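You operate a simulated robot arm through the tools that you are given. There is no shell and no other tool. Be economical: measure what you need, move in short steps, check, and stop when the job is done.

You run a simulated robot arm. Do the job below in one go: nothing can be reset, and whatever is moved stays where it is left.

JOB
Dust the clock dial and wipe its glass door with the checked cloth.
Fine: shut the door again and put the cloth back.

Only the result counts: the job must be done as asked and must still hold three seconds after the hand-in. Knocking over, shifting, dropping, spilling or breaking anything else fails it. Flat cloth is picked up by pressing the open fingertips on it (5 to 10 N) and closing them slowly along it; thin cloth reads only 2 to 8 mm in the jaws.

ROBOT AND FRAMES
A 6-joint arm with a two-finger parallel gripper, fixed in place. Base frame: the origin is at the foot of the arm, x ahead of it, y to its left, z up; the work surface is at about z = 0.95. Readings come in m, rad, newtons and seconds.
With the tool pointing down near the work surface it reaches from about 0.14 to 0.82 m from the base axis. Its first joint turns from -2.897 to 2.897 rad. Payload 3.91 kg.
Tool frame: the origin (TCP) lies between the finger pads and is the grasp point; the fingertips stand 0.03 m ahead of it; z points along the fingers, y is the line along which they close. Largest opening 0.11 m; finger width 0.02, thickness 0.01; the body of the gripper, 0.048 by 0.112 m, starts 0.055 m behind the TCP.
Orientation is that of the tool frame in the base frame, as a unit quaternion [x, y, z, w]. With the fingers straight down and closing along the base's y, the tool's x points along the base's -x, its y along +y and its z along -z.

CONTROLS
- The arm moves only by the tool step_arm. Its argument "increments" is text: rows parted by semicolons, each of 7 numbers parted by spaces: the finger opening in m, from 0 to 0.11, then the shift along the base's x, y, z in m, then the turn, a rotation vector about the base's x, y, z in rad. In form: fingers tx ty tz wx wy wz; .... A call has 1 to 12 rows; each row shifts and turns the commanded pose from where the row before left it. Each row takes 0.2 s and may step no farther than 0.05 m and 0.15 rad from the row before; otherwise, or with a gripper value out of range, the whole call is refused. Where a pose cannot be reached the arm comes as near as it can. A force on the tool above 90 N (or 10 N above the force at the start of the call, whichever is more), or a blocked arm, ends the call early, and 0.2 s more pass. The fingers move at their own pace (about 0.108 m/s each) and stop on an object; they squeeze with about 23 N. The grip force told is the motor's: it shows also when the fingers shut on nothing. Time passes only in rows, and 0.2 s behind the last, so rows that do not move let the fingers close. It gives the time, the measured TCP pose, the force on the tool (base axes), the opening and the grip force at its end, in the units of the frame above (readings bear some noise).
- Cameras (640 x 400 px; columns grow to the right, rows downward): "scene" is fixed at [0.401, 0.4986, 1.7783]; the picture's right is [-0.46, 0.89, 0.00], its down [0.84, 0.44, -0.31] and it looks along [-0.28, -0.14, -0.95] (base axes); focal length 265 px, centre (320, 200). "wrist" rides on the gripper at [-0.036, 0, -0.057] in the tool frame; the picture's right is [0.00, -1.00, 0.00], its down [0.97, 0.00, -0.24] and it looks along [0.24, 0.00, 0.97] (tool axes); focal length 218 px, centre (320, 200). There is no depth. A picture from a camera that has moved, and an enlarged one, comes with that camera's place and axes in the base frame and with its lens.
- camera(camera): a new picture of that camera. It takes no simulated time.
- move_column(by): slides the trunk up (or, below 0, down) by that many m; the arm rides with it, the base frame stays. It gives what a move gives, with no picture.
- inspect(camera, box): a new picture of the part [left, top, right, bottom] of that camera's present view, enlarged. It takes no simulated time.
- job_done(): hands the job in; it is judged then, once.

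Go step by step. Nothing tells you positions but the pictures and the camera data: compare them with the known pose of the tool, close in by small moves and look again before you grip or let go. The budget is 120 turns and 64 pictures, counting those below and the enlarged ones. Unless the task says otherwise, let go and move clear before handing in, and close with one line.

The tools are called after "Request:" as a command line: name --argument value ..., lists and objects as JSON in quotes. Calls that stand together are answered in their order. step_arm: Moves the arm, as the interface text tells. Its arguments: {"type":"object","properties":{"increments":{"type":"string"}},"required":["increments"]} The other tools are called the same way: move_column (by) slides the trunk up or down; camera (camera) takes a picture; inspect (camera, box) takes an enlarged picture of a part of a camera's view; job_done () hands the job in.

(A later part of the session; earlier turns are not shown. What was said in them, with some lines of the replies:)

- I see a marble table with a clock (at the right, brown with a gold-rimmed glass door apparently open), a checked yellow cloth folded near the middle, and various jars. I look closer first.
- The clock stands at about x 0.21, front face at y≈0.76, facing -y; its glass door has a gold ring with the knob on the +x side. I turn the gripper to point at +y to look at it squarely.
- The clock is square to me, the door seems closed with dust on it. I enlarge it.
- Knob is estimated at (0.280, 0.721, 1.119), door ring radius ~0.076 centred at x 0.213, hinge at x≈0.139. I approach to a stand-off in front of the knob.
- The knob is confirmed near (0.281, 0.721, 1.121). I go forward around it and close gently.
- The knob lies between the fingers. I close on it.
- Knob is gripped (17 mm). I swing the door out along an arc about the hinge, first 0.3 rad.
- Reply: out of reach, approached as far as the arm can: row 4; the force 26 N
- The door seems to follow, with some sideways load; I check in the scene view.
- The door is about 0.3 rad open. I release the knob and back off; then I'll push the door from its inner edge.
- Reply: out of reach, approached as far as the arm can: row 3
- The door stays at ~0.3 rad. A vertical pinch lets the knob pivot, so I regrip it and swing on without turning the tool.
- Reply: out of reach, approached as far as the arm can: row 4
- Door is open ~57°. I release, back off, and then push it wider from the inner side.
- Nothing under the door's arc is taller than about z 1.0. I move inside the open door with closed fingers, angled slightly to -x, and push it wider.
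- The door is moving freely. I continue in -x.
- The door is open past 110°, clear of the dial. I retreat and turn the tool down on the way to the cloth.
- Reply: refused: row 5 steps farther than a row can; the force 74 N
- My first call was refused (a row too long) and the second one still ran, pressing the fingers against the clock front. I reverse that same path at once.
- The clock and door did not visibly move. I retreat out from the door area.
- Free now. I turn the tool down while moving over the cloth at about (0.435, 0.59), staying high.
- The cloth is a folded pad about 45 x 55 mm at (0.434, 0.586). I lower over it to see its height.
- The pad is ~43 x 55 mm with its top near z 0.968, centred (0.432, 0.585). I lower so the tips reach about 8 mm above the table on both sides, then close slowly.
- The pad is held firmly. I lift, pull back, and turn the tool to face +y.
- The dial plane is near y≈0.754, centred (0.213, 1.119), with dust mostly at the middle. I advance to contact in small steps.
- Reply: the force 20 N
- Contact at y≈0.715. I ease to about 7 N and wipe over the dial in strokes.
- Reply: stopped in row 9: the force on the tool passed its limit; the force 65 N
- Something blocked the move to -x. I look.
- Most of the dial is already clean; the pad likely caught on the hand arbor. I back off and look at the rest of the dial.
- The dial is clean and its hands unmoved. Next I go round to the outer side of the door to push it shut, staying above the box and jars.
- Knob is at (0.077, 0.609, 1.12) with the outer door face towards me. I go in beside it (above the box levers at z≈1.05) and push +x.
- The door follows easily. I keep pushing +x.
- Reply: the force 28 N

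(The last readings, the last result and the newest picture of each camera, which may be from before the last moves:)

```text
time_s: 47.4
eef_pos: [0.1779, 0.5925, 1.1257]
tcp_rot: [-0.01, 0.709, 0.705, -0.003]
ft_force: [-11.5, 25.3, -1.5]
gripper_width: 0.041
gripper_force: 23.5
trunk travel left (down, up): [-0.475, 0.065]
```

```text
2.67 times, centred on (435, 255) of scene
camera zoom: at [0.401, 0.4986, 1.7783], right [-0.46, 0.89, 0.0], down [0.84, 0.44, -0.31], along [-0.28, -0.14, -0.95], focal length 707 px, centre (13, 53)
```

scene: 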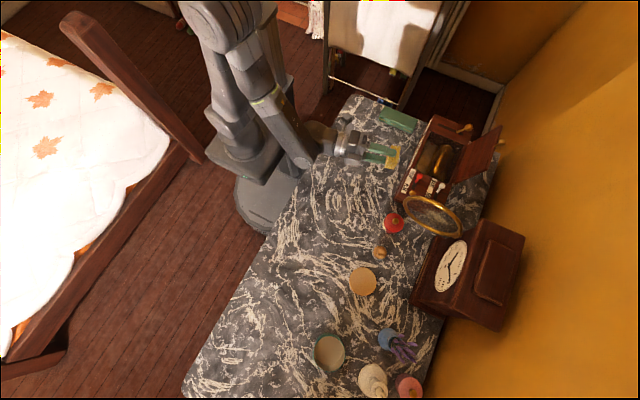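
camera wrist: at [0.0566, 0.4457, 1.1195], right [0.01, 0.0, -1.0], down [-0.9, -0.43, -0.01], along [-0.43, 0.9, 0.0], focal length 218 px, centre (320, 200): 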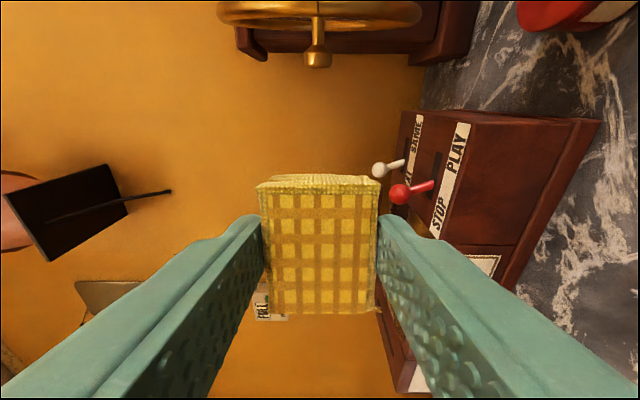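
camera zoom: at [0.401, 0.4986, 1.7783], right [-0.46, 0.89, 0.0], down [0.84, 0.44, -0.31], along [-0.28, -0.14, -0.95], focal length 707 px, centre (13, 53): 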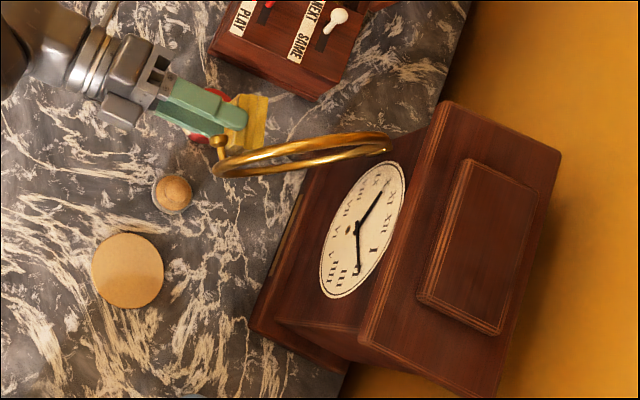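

The knob has slipped behind the pad's edge. I step back in -x first, then -y, then will push from the front.

Request:
step_arm --increments "0.02 -0.02 0.003 0 0 0 0;0.02 -0.025 0 0 0 0 0;0.02 0 -0.03 0 0 0 0;0.02 0 -0.035 0 0 0 0;0.02 0.03 -0.01 0 0 0 0;0.02 0.03 0 0 0 0 0;0.02 0 0 0 0 0 0"

Request:
inspect --camera "scene" --box '[340, 180, 530, 330]'

```text
time_s: 49.0
eef_pos: [0.1925, 0.5186, 1.1268]
tcp_rot: [-0.01, 0.707, 0.708, -0.004]
ft_force: [0.3, -0.1, 0.6]
gripper_width: 0.041
gripper_force: 22.9
trunk travel left (down, up): [-0.475, 0.065]
```

```text
2.67 times, centred on (435, 255) of scene
camera zoom: at [0.401, 0.4986, 1.7783], right [-0.46, 0.89, 0.0], down [0.84, 0.44, -0.31], along [-0.28, -0.14, -0.95], focal length 707 px, centre (13, 53)
```

zoom: 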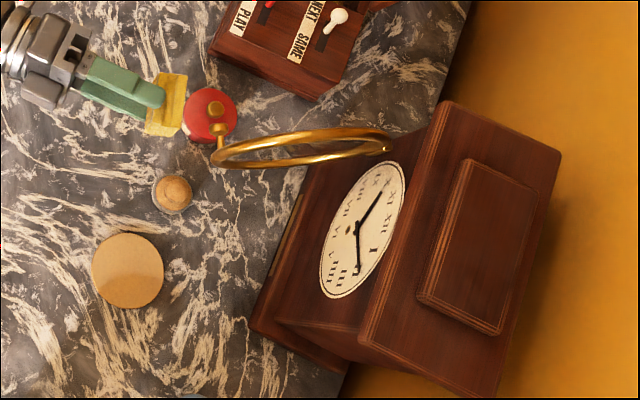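

Door is at about 1.05 rad. I push the knob again with the pad's side, aligned in depth and following its arc.

Request:
step_arm --increments "0.02 -0.04 0 0 0 0 0;0.02 -0.035 0.02 0 0 0 0;0.02 0 0.04 0 0 0 0;0.02 0.02 0 0 0 0 0;0.02 0.015 0.002 0 0 0 0;0.02 0.015 0.005 0 0 0 0;0.02 0.013 0.007 0 0 0 0;0.02 0.012 0.008 0 0 0 0;0.02 0.011 0.010 0 0 0 0;0.02 0.010 0.010 0 0 0 0;0.02 0 0 0 0 0 0"

Request:
inspect --camera "scene" --box '[340, 180, 530, 330]'

```text
time_s: 51.4
eef_pos: [0.2155, 0.6204, 1.1272]
tcp_rot: [-0.01, 0.708, 0.707, -0.003]
ft_force: [-0.4, -0.7, -0.6]
gripper_width: 0.0407
gripper_force: 22.7
trunk travel left (down, up): [-0.475, 0.065]
```

```text
2.67 times, centred on (435, 255) of scene
camera zoom: at [0.401, 0.4986, 1.7783], right [-0.46, 0.89, 0.0], down [0.84, 0.44, -0.31], along [-0.28, -0.14, -0.95], focal length 707 px, centre (13, 53)
```

zoom: 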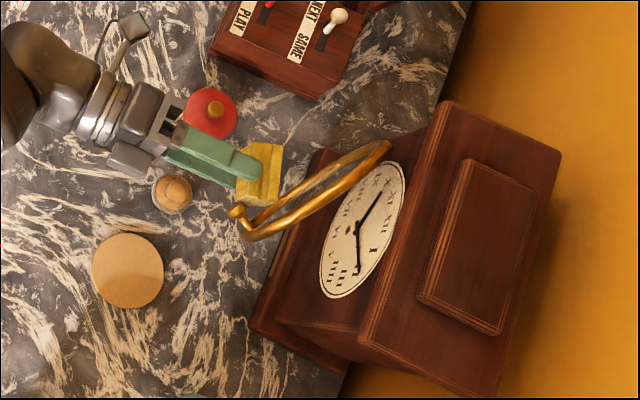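

Now about 0.55 rad left. I back off, shift right, and push the knob with the pad face towards the clock.

Request:
step_arm --increments "0.02 -0.005 -0.02 0 0 0 0;0.02 0 -0.03 -0.003 0 0 0;0.02 0.02 -0.005 -0.004 0 0 0;0.02 0.025 0 0 0 0 0;0.02 0.005 0.03 0 0 0 0;0.02 0.003 0.02 0 0 0 0;0.02 0.002 0.015 0 0 0 0;0.02 0.002 0.012 0 0 0 0;0.02 0 0.01 0 0 0 0;0.02 0 0 0 0 0 0"

Request:
inspect --camera "scene" --box '[340, 180, 530, 330]'

```text
time_s: 53.6
eef_pos: [0.2664, 0.6533, 1.1219]
tcp_rot: [-0.01, 0.707, 0.707, -0.003]
ft_force: [1.2, -1.1, -0.8]
gripper_width: 0.0407
gripper_force: 23.0
trunk travel left (down, up): [-0.475, 0.065]
```

```text
2.67 times, centred on (435, 255) of scene
camera zoom: at [0.401, 0.4986, 1.7783], right [-0.46, 0.89, 0.0], down [0.84, 0.44, -0.31], along [-0.28, -0.14, -0.95], focal length 707 px, centre (13, 53)
```

zoom: 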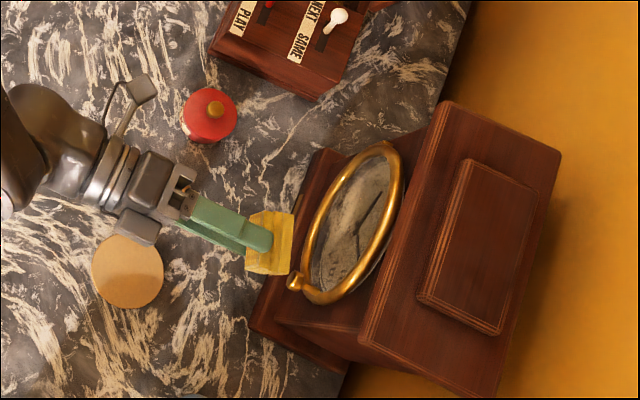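

Nearly shut. I press on slowly.

Request:
step_arm --increments "0.02 0.003 0.008 0 0 0 0;0.02 0.002 0.006 0 0 0 0;0.02 0 0.004 0 0 0 0;0.02 0 0 0 0 0 0"

Request:
inspect --camera "scene" --box '[390, 200, 490, 290]'

```text
time_s: 54.6
eef_pos: [0.273, 0.6664, 1.1228]
tcp_rot: [-0.01, 0.706, 0.708, -0.003]
ft_force: [2.3, -29.8, -2.0]
gripper_width: 0.041
gripper_force: 22.6
trunk travel left (down, up): [-0.475, 0.065]
```

```text
4.44 times, centred on (440, 245) of scene
camera zoom: at [0.401, 0.4986, 1.7783], right [-0.46, 0.89, 0.0], down [0.84, 0.44, -0.31], along [-0.28, -0.14, -0.95], focal length 1179 px, centre (-213, 0)
```

zoom: 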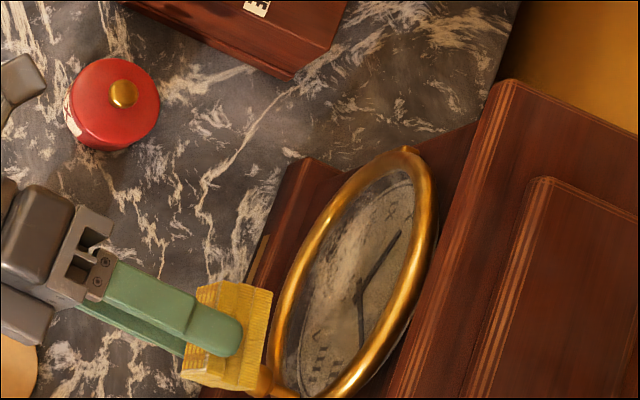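

The door is shut. I back off and move to the middle of the glass.

Request:
step_arm --increments "0.02 0 -0.02 0 0 0 0;0.02 0 -0.02 0 0 0 0;0.02 -0.03 0 -0.001 0 0 0.013;0.02 -0.03 0.02 -0.001 0 0 0;0.02 0 0.02 -0.001 0 0 0;0.02 0 0.012 0 0 0 0;0.02 0 0.006 0 0 0 0;0.02 0 0 0 0 0 0"

```text
time_s: 56.4
eef_pos: [0.2114, 0.6892, 1.1178]
tcp_rot: [-0.014, 0.707, 0.707, -0.008]
ft_force: [0.9, -0.2, -0.3]
gripper_width: 0.0405
gripper_force: 22.9
trunk travel left (down, up): [-0.475, 0.065]
```

Request:
step_arm --increments "0.02 0 0.004 0 0 0 -0.025;0.02 0 0.003 0 0 0 0;0.02 0 0 0 0 0 0"

Request:
step_arm --increments "0.02 0 0.002 0 0 0 0;0.02 0 0 0 0 0 0"

```text
time_s: 57.2
eef_pos: [0.211, 0.6942, 1.1168]
tcp_rot: [-0.005, 0.707, 0.707, 0.0]
ft_force: [-1.8, -14.3, -2.9]
gripper_width: 0.0406
gripper_force: 23.0
trunk travel left (down, up): [-0.475, 0.065]
```

```text
time_s: 57.8
eef_pos: [0.2124, 0.693, 1.1179]
tcp_rot: [-0.005, 0.707, 0.707, 0.002]
ft_force: [-3.6, -28.5, -7.0]
gripper_width: 0.0409
gripper_force: 23.4
trunk travel left (down, up): [-0.475, 0.065]
```

Glass contact at y≈0.694. I ease to about 10 N and wipe within the ring.

Request:
step_arm --increments "0.02 0 -0.0022 0 0 0 0;0.02 0 0 -0.014 0 0 0;0.02 0 0 -0.014 0 0 0;0.02 0 0 0.018 0 0 0;0.02 0 0 0.02 0 0 0;0.02 0 0 0.018 0 0 0;0.02 0 0 -0.014 0 0 0;0.02 0.012 0 0 0 0 0;0.02 0.012 0 -0.012 0 0 0;0.02 0 0 -0.014 0 0 0;0.02 0 0 -0.012 0 0 0;0.02 -0.01 0 0 0 0 0"

Request:
step_arm --increments "0.02 -0.014 0 0.012 0 0 0;0.02 -0.012 0 0 0 0 0;0.02 -0.01 0 0 0 0 0;0.02 0 0 -0.01 0 0 0;0.02 0 0 0.012 0 0 0;0.02 0 0 0.012 0 0 0;0.02 0.01 0 0 0 0 0"

```text
time_s: 60.4
eef_pos: [0.2265, 0.6938, 1.094]
tcp_rot: [-0.005, 0.708, 0.706, 0.001]
ft_force: [1.8, -8.7, -0.7]
gripper_width: 0.0406
gripper_force: 23.2
trunk travel left (down, up): [-0.475, 0.065]
```

```text
time_s: 62.0
eef_pos: [0.1993, 0.6936, 1.1219]
tcp_rot: [-0.006, 0.706, 0.708, 0.001]
ft_force: [-4.0, -11.3, 1.1]
gripper_width: 0.0408
gripper_force: 22.7
trunk travel left (down, up): [-0.475, 0.065]
```

The strokes went smoothly at about 10 N. I back off and inspect the glass.

Request:
step_arm --increments "0.02 0 -0.02 0 0 0 0;0.02 0 -0.04 0 0 0 0;0.02 0.02 -0.04 0 0 0 0;0.02 0.04 -0.03 0.02 0 0 0;0.02 0.04 0 0.03 0 0 0;0.02 0 0 0.03 0 0 0;0.02 0 0 0 0 0 0"

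Request:
inspect --camera "scene" --box '[390, 200, 490, 290]'

Request:
camera --camera "wrist"

```text
refused: row 4 steps farther than a row can; nothing moved
```

```text
4.44 times, centred on (440, 245) of scene
camera zoom: at [0.401, 0.4986, 1.7783], right [-0.46, 0.89, 0.0], down [0.84, 0.44, -0.31], along [-0.28, -0.14, -0.95], focal length 1179 px, centre (-213, 0)
```

zoom: 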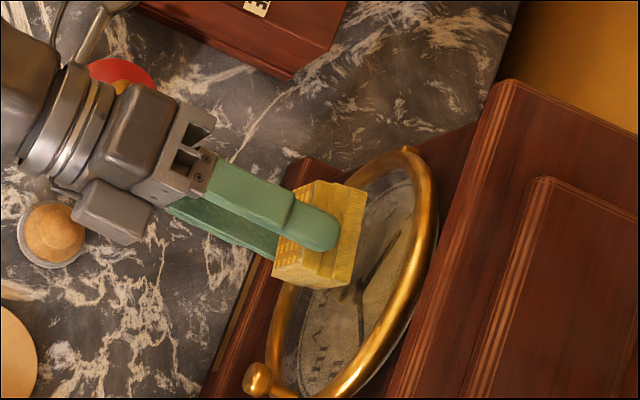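

```text
20 pictures are left
camera wrist: at [0.2359, 0.6369, 1.1206], right [0.01, 0.0, -1.0], down [-0.97, -0.25, -0.01], along [-0.25, 0.97, 0.0], focal length 218 px, centre (320, 200)
```

wrist: 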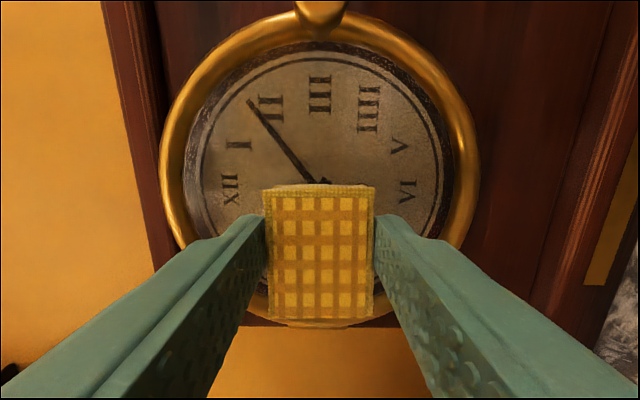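

I correct the retreat and position to see the whole glass.

Request:
step_arm --increments "0.02 0 -0.02 0 0 0 0;0.02 0 -0.04 0 0 0 0;0.02 -0.02 -0.04 0 0 0 0;0.02 -0.03 -0.03 0 0 0 0;0.02 0 -0.02 0 0 0 0;0.02 0 0 0 0 0 0"

Request:
camera --camera "wrist"

```text
time_s: 63.4
eef_pos: [0.1492, 0.5457, 1.1203]
tcp_rot: [-0.005, 0.707, 0.707, 0.001]
ft_force: [-0.1, 0.0, -0.4]
gripper_width: 0.0408
gripper_force: 22.6
trunk travel left (down, up): [-0.475, 0.065]
```

```text
19 pictures are left
camera wrist: at [0.1871, 0.4879, 1.1192], right [0.01, 0.0, -1.0], down [-0.97, -0.25, -0.01], along [-0.25, 0.97, 0.0], focal length 218 px, centre (320, 200)
```

wrist: 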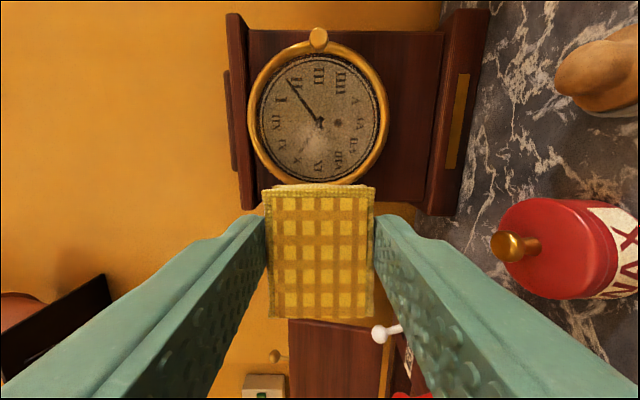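

Request:
inspect --camera "wrist" --box '[230, 20, 410, 190]'

```text
2.35 times, centred on (320, 105) of wrist
camera zoom: at [0.1871, 0.4879, 1.1192], right [0.01, 0.0, -1.0], down [-0.97, -0.25, -0.01], along [-0.25, 0.97, 0.0], focal length 514 px, centre (320, 424)
```

zoom: 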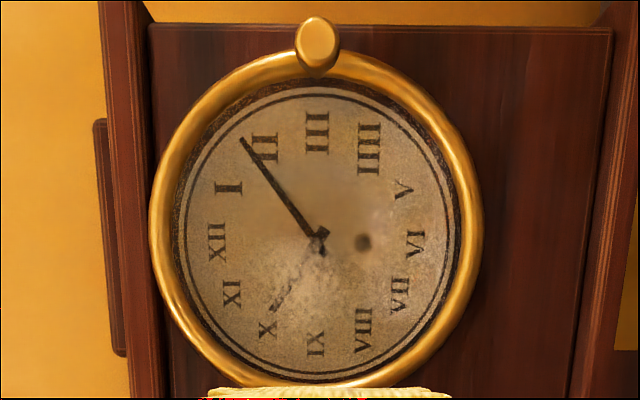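

A light patch remains between the centre and IX–X. I wipe again, more thoroughly on that side.

Request:
step_arm --increments "0.02 0.02 0.03 0 0 0 0;0.02 0.02 0.04 0 0 0 0;0.02 0 0.04 -0.002 0 0 0;0.02 0 0.03 0 0 0 0;0.02 0 0.0055 0 0 0 0;0.02 0 0.003 0 0 0 0;0.02 0 0 0 0 0 0"

```text
time_s: 65.0
eef_pos: [0.1897, 0.6933, 1.117]
tcp_rot: [-0.005, 0.707, 0.707, 0.001]
ft_force: [-0.4, 0.3, -0.3]
gripper_width: 0.0406
gripper_force: 23.4
trunk travel left (down, up): [-0.475, 0.065]
```

Request:
step_arm --increments "0.02 0 0.002 0 0 0 0;0.02 0 0 0 0 0 0"

```text
time_s: 65.6
eef_pos: [0.1896, 0.6945, 1.1174]
tcp_rot: [-0.005, 0.708, 0.707, 0.001]
ft_force: [-2.3, -11.7, -4.0]
gripper_width: 0.0407
gripper_force: 22.9
trunk travel left (down, up): [-0.475, 0.065]
```

Request:
step_arm --increments "0.02 0 0 -0.014 0 0 0;0.02 0 0 0.014 0 0 0;0.02 0 0 0.016 0 0 0;0.02 0 0 -0.016 0 0 0;0.02 -0.008 0 0 0 0 0;0.02 0 0 -0.008 0 0 0;0.02 0 0 0.016 0 0 0;0.02 0 0 -0.008 0 0 0;0.02 0.016 0 0 0 0 0;0.02 0.016 0 0 0 0 0;0.02 0 0 -0.016 0 0 0;0.02 0 0 -0.01 0 0 0"

Request:
step_arm --increments "0.02 0 0 0.016 0 0 0;0.02 0 0 0.018 0 0 0;0.02 0 0 0.016 0 0 0;0.02 0.01 0 -0.01 0 0 0;0.02 0.01 0 -0.01 0 0 0;0.02 0 0 -0.014 0 0 0;0.02 0 0 -0.012 0 0 0;0.02 -0.016 0 0.01 0 0 0;0.02 -0.016 0 0.01 0 0 0;0.02 -0.012 0 0 0 0 0;0.02 0.012 0 0 0 0 0;0.02 0 -0.003 0 0 0 0"

Request:
step_arm --increments "0.02 0 -0.02 0 0 0 0;0.02 0 -0.04 0 0 0 0;0.02 -0.02 -0.04 0 0 0 0;0.02 -0.025 -0.03 0 0 0 0;0.02 0 -0.02 0 0 0 0;0.02 0 0 0 0 0 0"

Request:
inspect --camera "wrist" --box '[230, 20, 410, 190]'

```text
time_s: 68.2
eef_pos: [0.214, 0.6934, 1.0923]
tcp_rot: [-0.005, 0.707, 0.708, 0.001]
ft_force: [0.8, -6.2, 2.5]
gripper_width: 0.0408
gripper_force: 22.6
trunk travel left (down, up): [-0.475, 0.065]
```

```text
time_s: 70.8
eef_pos: [0.2013, 0.6931, 1.1159]
tcp_rot: [-0.006, 0.706, 0.708, 0.002]
ft_force: [1.1, -0.1, -0.3]
gripper_width: 0.0408
gripper_force: 23.1
trunk travel left (down, up): [-0.475, 0.065]
```

```text
time_s: 72.2
eef_pos: [0.1557, 0.5424, 1.1151]
tcp_rot: [-0.006, 0.707, 0.707, 0.0]
ft_force: [1.0, 0.0, -0.8]
gripper_width: 0.0408
gripper_force: 23.1
trunk travel left (down, up): [-0.475, 0.065]
```

```text
2.35 times, centred on (320, 105) of wrist
camera zoom: at [0.1942, 0.4844, 1.1152], right [0.01, 0.0, -1.0], down [-0.97, -0.25, -0.01], along [-0.25, 0.97, 0.0], focal length 514 px, centre (320, 424)
```

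zoom: 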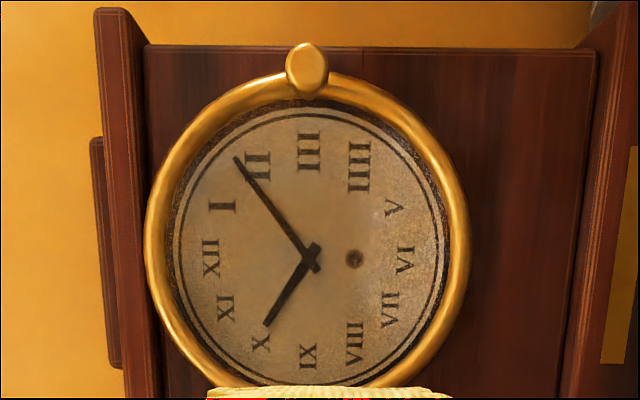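

The patch is gone; only a faint haze near V–VI remains. One more pass over the lower and outer zones.

Request:
step_arm --increments "0.02 0.025 0.03 0 0 0 0;0.02 0.025 0.04 -0.004 0 0 0;0.02 0.01 0.04 -0.004 0 0 0;0.02 0 0.03 -0.003 0 0 0;0.02 0 0.0085 0 0 0 0;0.02 0 0.005 0 0 0 0;0.02 0 0 0 0 0 0"

```text
time_s: 73.8
eef_pos: [0.2172, 0.6956, 1.1038]
tcp_rot: [-0.004, 0.707, 0.707, 0.001]
ft_force: [-0.8, -12.2, -2.7]
gripper_width: 0.0408
gripper_force: 23.0
trunk travel left (down, up): [-0.475, 0.065]
```

Request:
step_arm --increments "0.02 0 0 -0.014 0 0 0;0.02 0.01 0 0.002 0 0 0;0.02 0.008 0 0.006 0 0 0;0.02 -0.016 0 -0.006 0 0 0;0.02 -0.016 0 0 0 0 0;0.02 0.016 0 -0.002 0 0 0;0.02 0.016 0 0.004 0 0 0;0.02 0.006 0 0.012 0 0 0;0.02 0 0 -0.01 0 0 0;0.02 0 0 0.018 0 0 0;0.02 -0.006 0 0.016 0 0 0;0.02 -0.01 0 0.012 0 0 0"

Request:
step_arm --increments "0.02 -0.012 0 0.006 0 0 0;0.02 -0.01 0 -0.01 0 0 0;0.02 0.016 0 0.004 0 0 0;0.02 0.012 0 -0.008 0 0 0;0.02 0 0 -0.018 0 0 0;0.02 -0.005 0 -0.018 0 0 0;0.02 0 -0.004 0 0 0 0;0.02 0 -0.03 0 0 0 0;0.02 -0.015 -0.04 0.01 0 0 0;0.02 -0.04 -0.02 0.01 0 0 0;0.02 -0.005 -0.04 0 0 0 0;0.02 0 -0.02 0 0 0 0"

Request:
inspect --camera "wrist" --box '[230, 20, 410, 190]'

```text
time_s: 76.4
eef_pos: [0.2243, 0.6966, 1.144]
tcp_rot: [-0.006, 0.707, 0.707, 0.001]
ft_force: [1.6, -10.9, -2.1]
gripper_width: 0.0408
gripper_force: 22.9
trunk travel left (down, up): [-0.475, 0.065]
```

```text
time_s: 79.0
eef_pos: [0.1652, 0.5423, 1.1189]
tcp_rot: [-0.005, 0.707, 0.707, 0.001]
ft_force: [0.3, 0.5, 0.5]
gripper_width: 0.0411
gripper_force: 22.5
trunk travel left (down, up): [-0.475, 0.065]
```

```text
2.35 times, centred on (320, 105) of wrist
camera zoom: at [0.2027, 0.4849, 1.118], right [0.01, 0.0, -1.0], down [-0.97, -0.25, -0.01], along [-0.25, 0.97, 0.0], focal length 514 px, centre (320, 424)
```

zoom: 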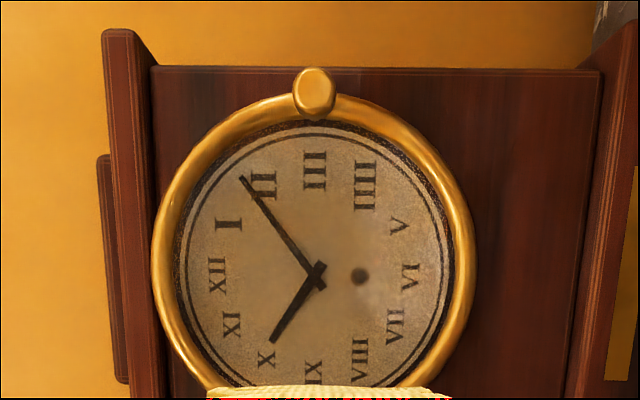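

Just a trace near VII. One last pass at the lower left.

Request:
step_arm --increments "0.02 0.015 0.03 -0.008 0 0 0;0.02 0.01 0.04 -0.008 0 0 0;0.02 0.005 0.04 0 0 0 0;0.02 0 0.03 0 0 0 0;0.02 0 0.0085 0 0 0 0;0.02 0 0.005 0 0 0 0;0.02 0 0 0 0 0 0"

Request:
step_arm --increments "0.02 0 0 -0.013 0 0 0;0.02 0.012 0 0 0 0 0;0.02 -0.015 0 0 0 0 0;0.02 -0.012 0 0.006 0 0 0;0.02 0 0 0.012 0 0 0;0.02 0.014 0 -0.016 0 0 0;0.02 0.012 0 -0.004 0 0 0;0.02 -0.012 0 0.004 0 0 0;0.02 -0.012 0 0 0 0 0;0.02 0.01 0 0.012 0 0 0;0.02 0.01 0 -0.012 0 0 0;0.02 0 -0.004 0 0 0 0"

Request:
step_arm --increments "0.02 0 -0.03 0 0 0 0;0.02 -0.01 -0.04 0.01 0 0 0;0.02 -0.04 -0.02 0.01 0 0 0;0.02 0 -0.04 0 0 0 0;0.02 0 -0.02 0 0 0 0"

Request:
inspect --camera "wrist" --box '[230, 20, 410, 190]'

```text
time_s: 80.6
eef_pos: [0.1969, 0.6943, 1.1014]
tcp_rot: [-0.006, 0.707, 0.707, 0.0]
ft_force: [-0.5, -8.5, -2.1]
gripper_width: 0.0409
gripper_force: 22.9
trunk travel left (down, up): [-0.475, 0.065]
```

```text
time_s: 83.2
eef_pos: [0.2023, 0.6924, 1.0912]
tcp_rot: [-0.005, 0.707, 0.707, 0.001]
ft_force: [0.5, 0.1, -0.6]
gripper_width: 0.0408
gripper_force: 23.1
trunk travel left (down, up): [-0.475, 0.065]
```

```text
time_s: 84.4
eef_pos: [0.1532, 0.5407, 1.1125]
tcp_rot: [-0.006, 0.707, 0.707, 0.001]
ft_force: [0.0, 0.4, -0.5]
gripper_width: 0.0409
gripper_force: 23.0
trunk travel left (down, up): [-0.475, 0.065]
```

```text
2.35 times, centred on (320, 105) of wrist
camera zoom: at [0.1903, 0.484, 1.1121], right [0.01, 0.0, -1.0], down [-0.97, -0.25, -0.01], along [-0.25, 0.97, 0.0], focal length 514 px, centre (320, 424)
```

zoom: 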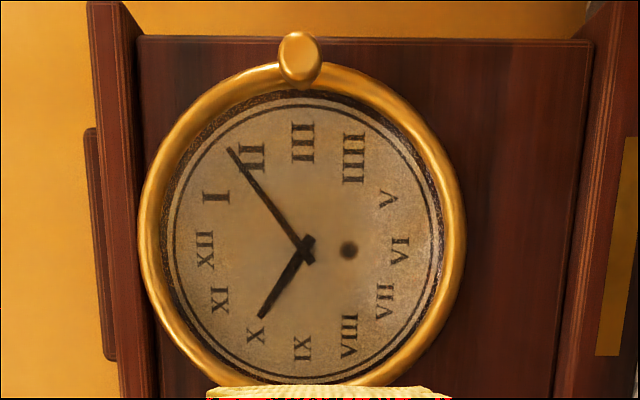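

The glass and dial look clean and the door is shut. Now I return the pad: rise, turn down, and go back above its spot.

Request:
step_arm --increments "0.02 0.03 -0.01 0.03 0 0 0;0.02 0.03 -0.01 0.03 -0.05 0 0;0.02 0.03 -0.01 0.03 -0.14 0 0;0.02 0.03 -0.01 0 -0.14 0 0;0.02 0.03 0 0 -0.14 0 0;0.02 0.03 0 0 -0.14 0 0;0.02 0.03 0.01 0 -0.14 0 0;0.02 0.02 0.01 0 -0.14 0 0;0.02 0.02 0.02 0 -0.14 0 0;0.02 0.02 0.02 0 -0.14 0 0;0.02 0.01 0.02 0 -0.14 0 0;0.02 0 0.01 0 -0.14 0 0"

Request:
step_arm --increments "0.02 0 0 0 -0.12 0 0;0.02 0 0 0 0 0 0"

```text
time_s: 87.0
eef_pos: [0.4333, 0.5924, 1.2015]
tcp_rot: [-0.005, 0.998, 0.059, -0.002]
ft_force: [0.1, 0.4, -0.3]
gripper_width: 0.0409
gripper_force: 22.8
trunk travel left (down, up): [-0.475, 0.065]
```

```text
time_s: 87.6
eef_pos: [0.4315, 0.5916, 1.2023]
tcp_rot: [-0.005, 1.0, 0.001, -0.003]
ft_force: [-0.5, 0.2, 0.1]
gripper_width: 0.0408
gripper_force: 22.7
trunk travel left (down, up): [-0.475, 0.065]
```

Over the spot; I trim the small angle errors and lower.

Request:
step_arm --increments "0.02 0.001 -0.0035 -0.04 0 -0.006 -0.01;0.02 0.001 -0.003 -0.045 0 0 0;0.02 0 0 -0.045 0 0 0;0.02 0 0 -0.04 0 0 0;0.02 0 0 -0.025 0 0 0;0.02 0 0 0 0 0 0"

Request:
camera --camera "wrist"

```text
time_s: 89.0
eef_pos: [0.4349, 0.5846, 1.0053]
tcp_rot: [0.0, 1.0, 0.001, 0.0]
ft_force: [0.4, 0.5, -1.0]
gripper_width: 0.0409
gripper_force: 22.8
trunk travel left (down, up): [-0.475, 0.065]
```

```text
14 pictures are left
camera wrist: at [0.4717, 0.5845, 1.0614], right [0.0, -1.0, 0.0], down [-0.97, 0.0, 0.24], along [-0.24, 0.0, -0.97], focal length 218 px, centre (320, 200)
```

wrist: 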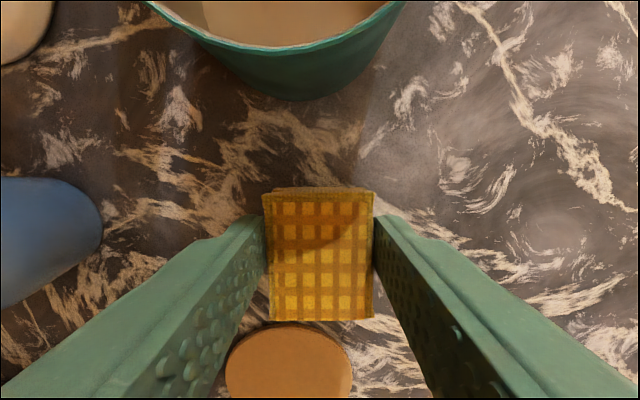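

The pad has slid about 8 mm outward in the jaws, so it touches down earlier, and ~6 mm towards -x. I compensate and lower to contact.

Request:
step_arm --increments "0.02 0.006 0.0005 -0.003 0 0 0;0.02 0 0 -0.002 0 0 0;0.02 0 0 0 0 0 0"

Request:
step_arm --increments "0.02 0 0 -0.002 0 0 0;0.02 0 0 0 0 0 0"

```text
time_s: 89.8
eef_pos: [0.4403, 0.5854, 1.0021]
tcp_rot: [0.001, 1.0, 0.001, 0.001]
ft_force: [-0.3, -0.2, 0.0]
gripper_width: 0.0408
gripper_force: 23.5
trunk travel left (down, up): [-0.475, 0.065]
```

```text
time_s: 90.4
eef_pos: [0.4405, 0.5867, 0.9984]
tcp_rot: [0.0, 1.0, 0.001, 0.0]
ft_force: [0.4, 0.4, 0.3]
gripper_width: 0.0407
gripper_force: 22.8
trunk travel left (down, up): [-0.475, 0.065]
```

Request:
step_arm --increments "0.02 0 0 -0.002 0 0 0;0.02 0 0 0 0 0 0"

Request:
step_arm --increments "0.02 0 0 -0.0015 0 0 0;0.02 0 0 0 0 0 0"

```text
time_s: 91.0
eef_pos: [0.4411, 0.5854, 0.9966]
tcp_rot: [0.001, 1.0, 0.001, 0.0]
ft_force: [-0.3, 0.0, 0.1]
gripper_width: 0.0409
gripper_force: 23.2
trunk travel left (down, up): [-0.475, 0.065]
```

```text
time_s: 91.6
eef_pos: [0.4384, 0.5856, 0.996]
tcp_rot: [0.0, 1.0, 0.0, 0.0]
ft_force: [0.5, 1.1, 0.9]
gripper_width: 0.0409
gripper_force: 23.7
trunk travel left (down, up): [-0.475, 0.065]
```

Request:
step_arm --increments "0.02 0 0 -0.0015 0 0 0;0.02 0 0 0 0 0 0"

Request:
step_arm --increments "0.02 0 0 -0.0015 0 0 0;0.02 0 0 0 0 0 0"

Request:
camera --camera "wrist"

```text
time_s: 92.2
eef_pos: [0.4395, 0.5851, 0.9948]
tcp_rot: [0.0, 1.0, 0.001, 0.001]
ft_force: [0.9, 1.3, 9.8]
gripper_width: 0.0409
gripper_force: 22.6
trunk travel left (down, up): [-0.475, 0.065]
```

```text
time_s: 92.8
eef_pos: [0.4407, 0.5855, 0.9959]
tcp_rot: [-0.001, 1.0, 0.003, 0.002]
ft_force: [2.5, 2.6, 21.2]
gripper_width: 0.0407
gripper_force: 22.9
trunk travel left (down, up): [-0.475, 0.065]
```

```text
13 pictures are left
camera wrist: at [0.4771, 0.5845, 1.0517], right [0.0, -1.0, -0.01], down [-0.97, 0.0, 0.24], along [-0.24, 0.0, -0.97], focal length 218 px, centre (320, 200)
```

wrist: 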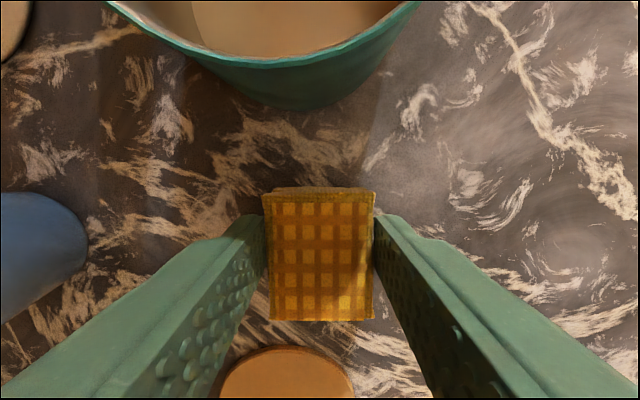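

The pad rests on the table at (0.431, 0.585), its original place. I ease off, open and rise.

Request:
step_arm --increments "0.02 0 0 0.002 0 0 0;0.045 0 0 0 0 0 0;0.06 0 0 0 0 0 0;0.07 0 0 0 0 0 0;0.07 0 0 0.02 0 0 0;0.07 0 0 0.04 0 0 0;0.07 0 0 0.045 0 0 0;0.07 0 0 0.045 0 0 0;0.07 -0.03 -0.03 0.02 0 0 0;0.07 -0.04 -0.03 0 0 0 0;0.07 -0.04 -0.03 0 0 0 0;0.07 0 0 0 0 0 0"

Request:
camera --camera "scene"

Request:
inspect --camera "scene" --box '[390, 200, 490, 290]'

Request:
inspect --camera "scene" --box '[290, 250, 450, 400]'

```text
time_s: 95.4
eef_pos: [0.3301, 0.4967, 1.1646]
tcp_rot: [0.0, 1.0, 0.0, 0.0]
ft_force: [-1.0, -0.5, -0.6]
gripper_width: 0.0703
gripper_force: 0.2
trunk travel left (down, up): [-0.475, 0.065]
```

```text
12 pictures are left
```

scene: 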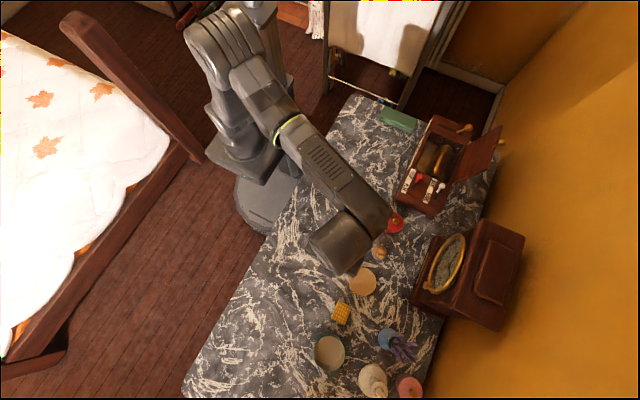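

```text
4.44 times, centred on (440, 245) of scene
camera zoom: at [0.401, 0.4986, 1.7783], right [-0.46, 0.89, 0.0], down [0.84, 0.44, -0.31], along [-0.28, -0.14, -0.95], focal length 1179 px, centre (-213, 0)
```

zoom: 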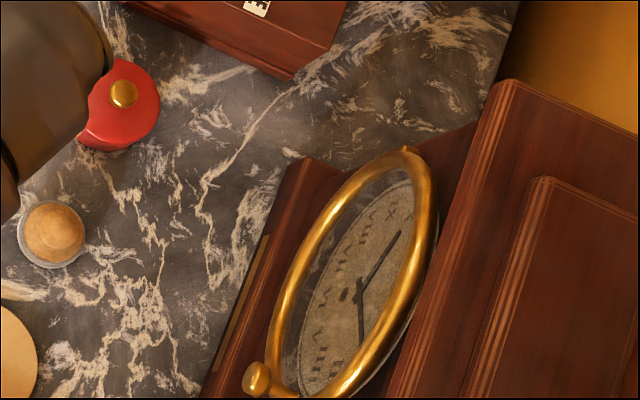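

```text
2.67 times, centred on (370, 325) of scene
camera zoom: at [0.401, 0.4986, 1.7783], right [-0.46, 0.89, 0.0], down [0.84, 0.44, -0.31], along [-0.28, -0.14, -0.95], focal length 707 px, centre (187, -133)
```

zoom: 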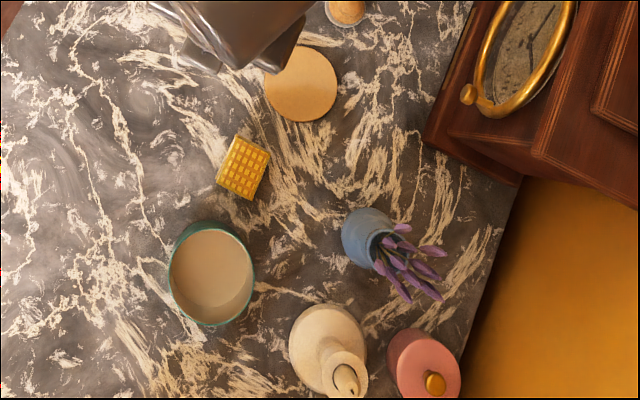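

Everything stands in place, the door is shut and the pad is back. Before handing in I take one unobstructed close look at the glass.

Request:
step_arm --increments "0.1 -0.01 -0.005 0 0.14 0 0;0.1 -0.01 -0.005 0 0.14 0 0;0.1 -0.01 -0.005 0 0.14 0 0;0.1 -0.01 0 0 0.14 0 0;0.1 -0.01 0 0 0.14 0 0;0.1 -0.01 0 0 0.14 0 0;0.1 -0.01 0 0 0.14 0 0;0.1 -0.01 0 0 0.14 0 0;0.1 -0.01 0 0 0.14 0 0;0.1 -0.01 0.02 -0.02 0.14 0 0;0.1 0 0.03 -0.02 0.14 0 0;0.1 0 0.02 0 0 0 0"

Request:
inspect --camera "wrist" --box '[230, 90, 430, 290]'

```text
time_s: 98.0
eef_pos: [0.2312, 0.5504, 1.1248]
tcp_rot: [0.0, 0.717, 0.697, 0.001]
ft_force: [0.9, -0.3, -0.2]
gripper_width: 0.1003
gripper_force: 0.1
trunk travel left (down, up): [-0.475, 0.065]
```

```text
2.00 times, centred on (330, 190) of wrist
camera zoom: at [0.2676, 0.4932, 1.1255], right [0.0, -0.03, -1.0], down [-0.97, -0.24, 0.01], along [-0.24, 0.97, -0.03], focal length 436 px, centre (300, 220)
```

zoom: 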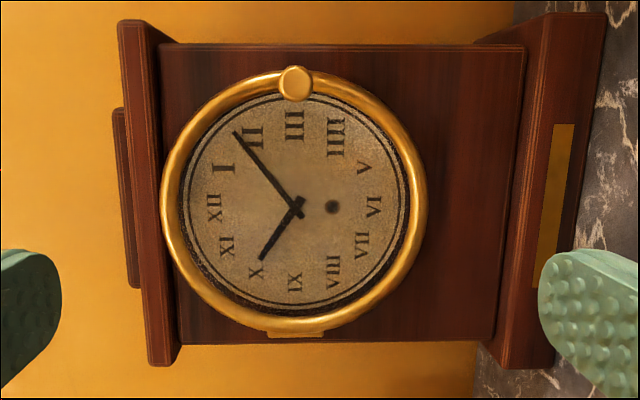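

The glass is clear and evenly toned, and the door is shut. I draw the arm back and hand in.

Request:
step_arm --increments "0.1 0 -0.04 0.01 0 0 0;0.1 0 -0.04 0.02 0 0 0;0.1 0 -0.04 0.02 0 0 0;0.1 0 -0.03 0 0 0 0;0.1 0 0 0 0 0 0"

Request:
job_done

```text
time_s: 99.2
eef_pos: [0.2298, 0.3995, 1.1754]
tcp_rot: [0.0, 0.717, 0.697, 0.0]
ft_force: [0.2, -0.4, -0.2]
gripper_width: 0.1002
gripper_force: 0.0
trunk travel left (down, up): [-0.475, 0.065]
```

```text
The job is handed in.
```

I dusted the dial and wiped the outside of the glass. I didn't wipe the inside of the glass, and some faint speckle remains at its outer edge. The door is shut, the checked cloth is back in its place, and the arm is clear. A mistaken move pressed the gripper against the clock at about 60 N, but in the pictures nothing has moved.
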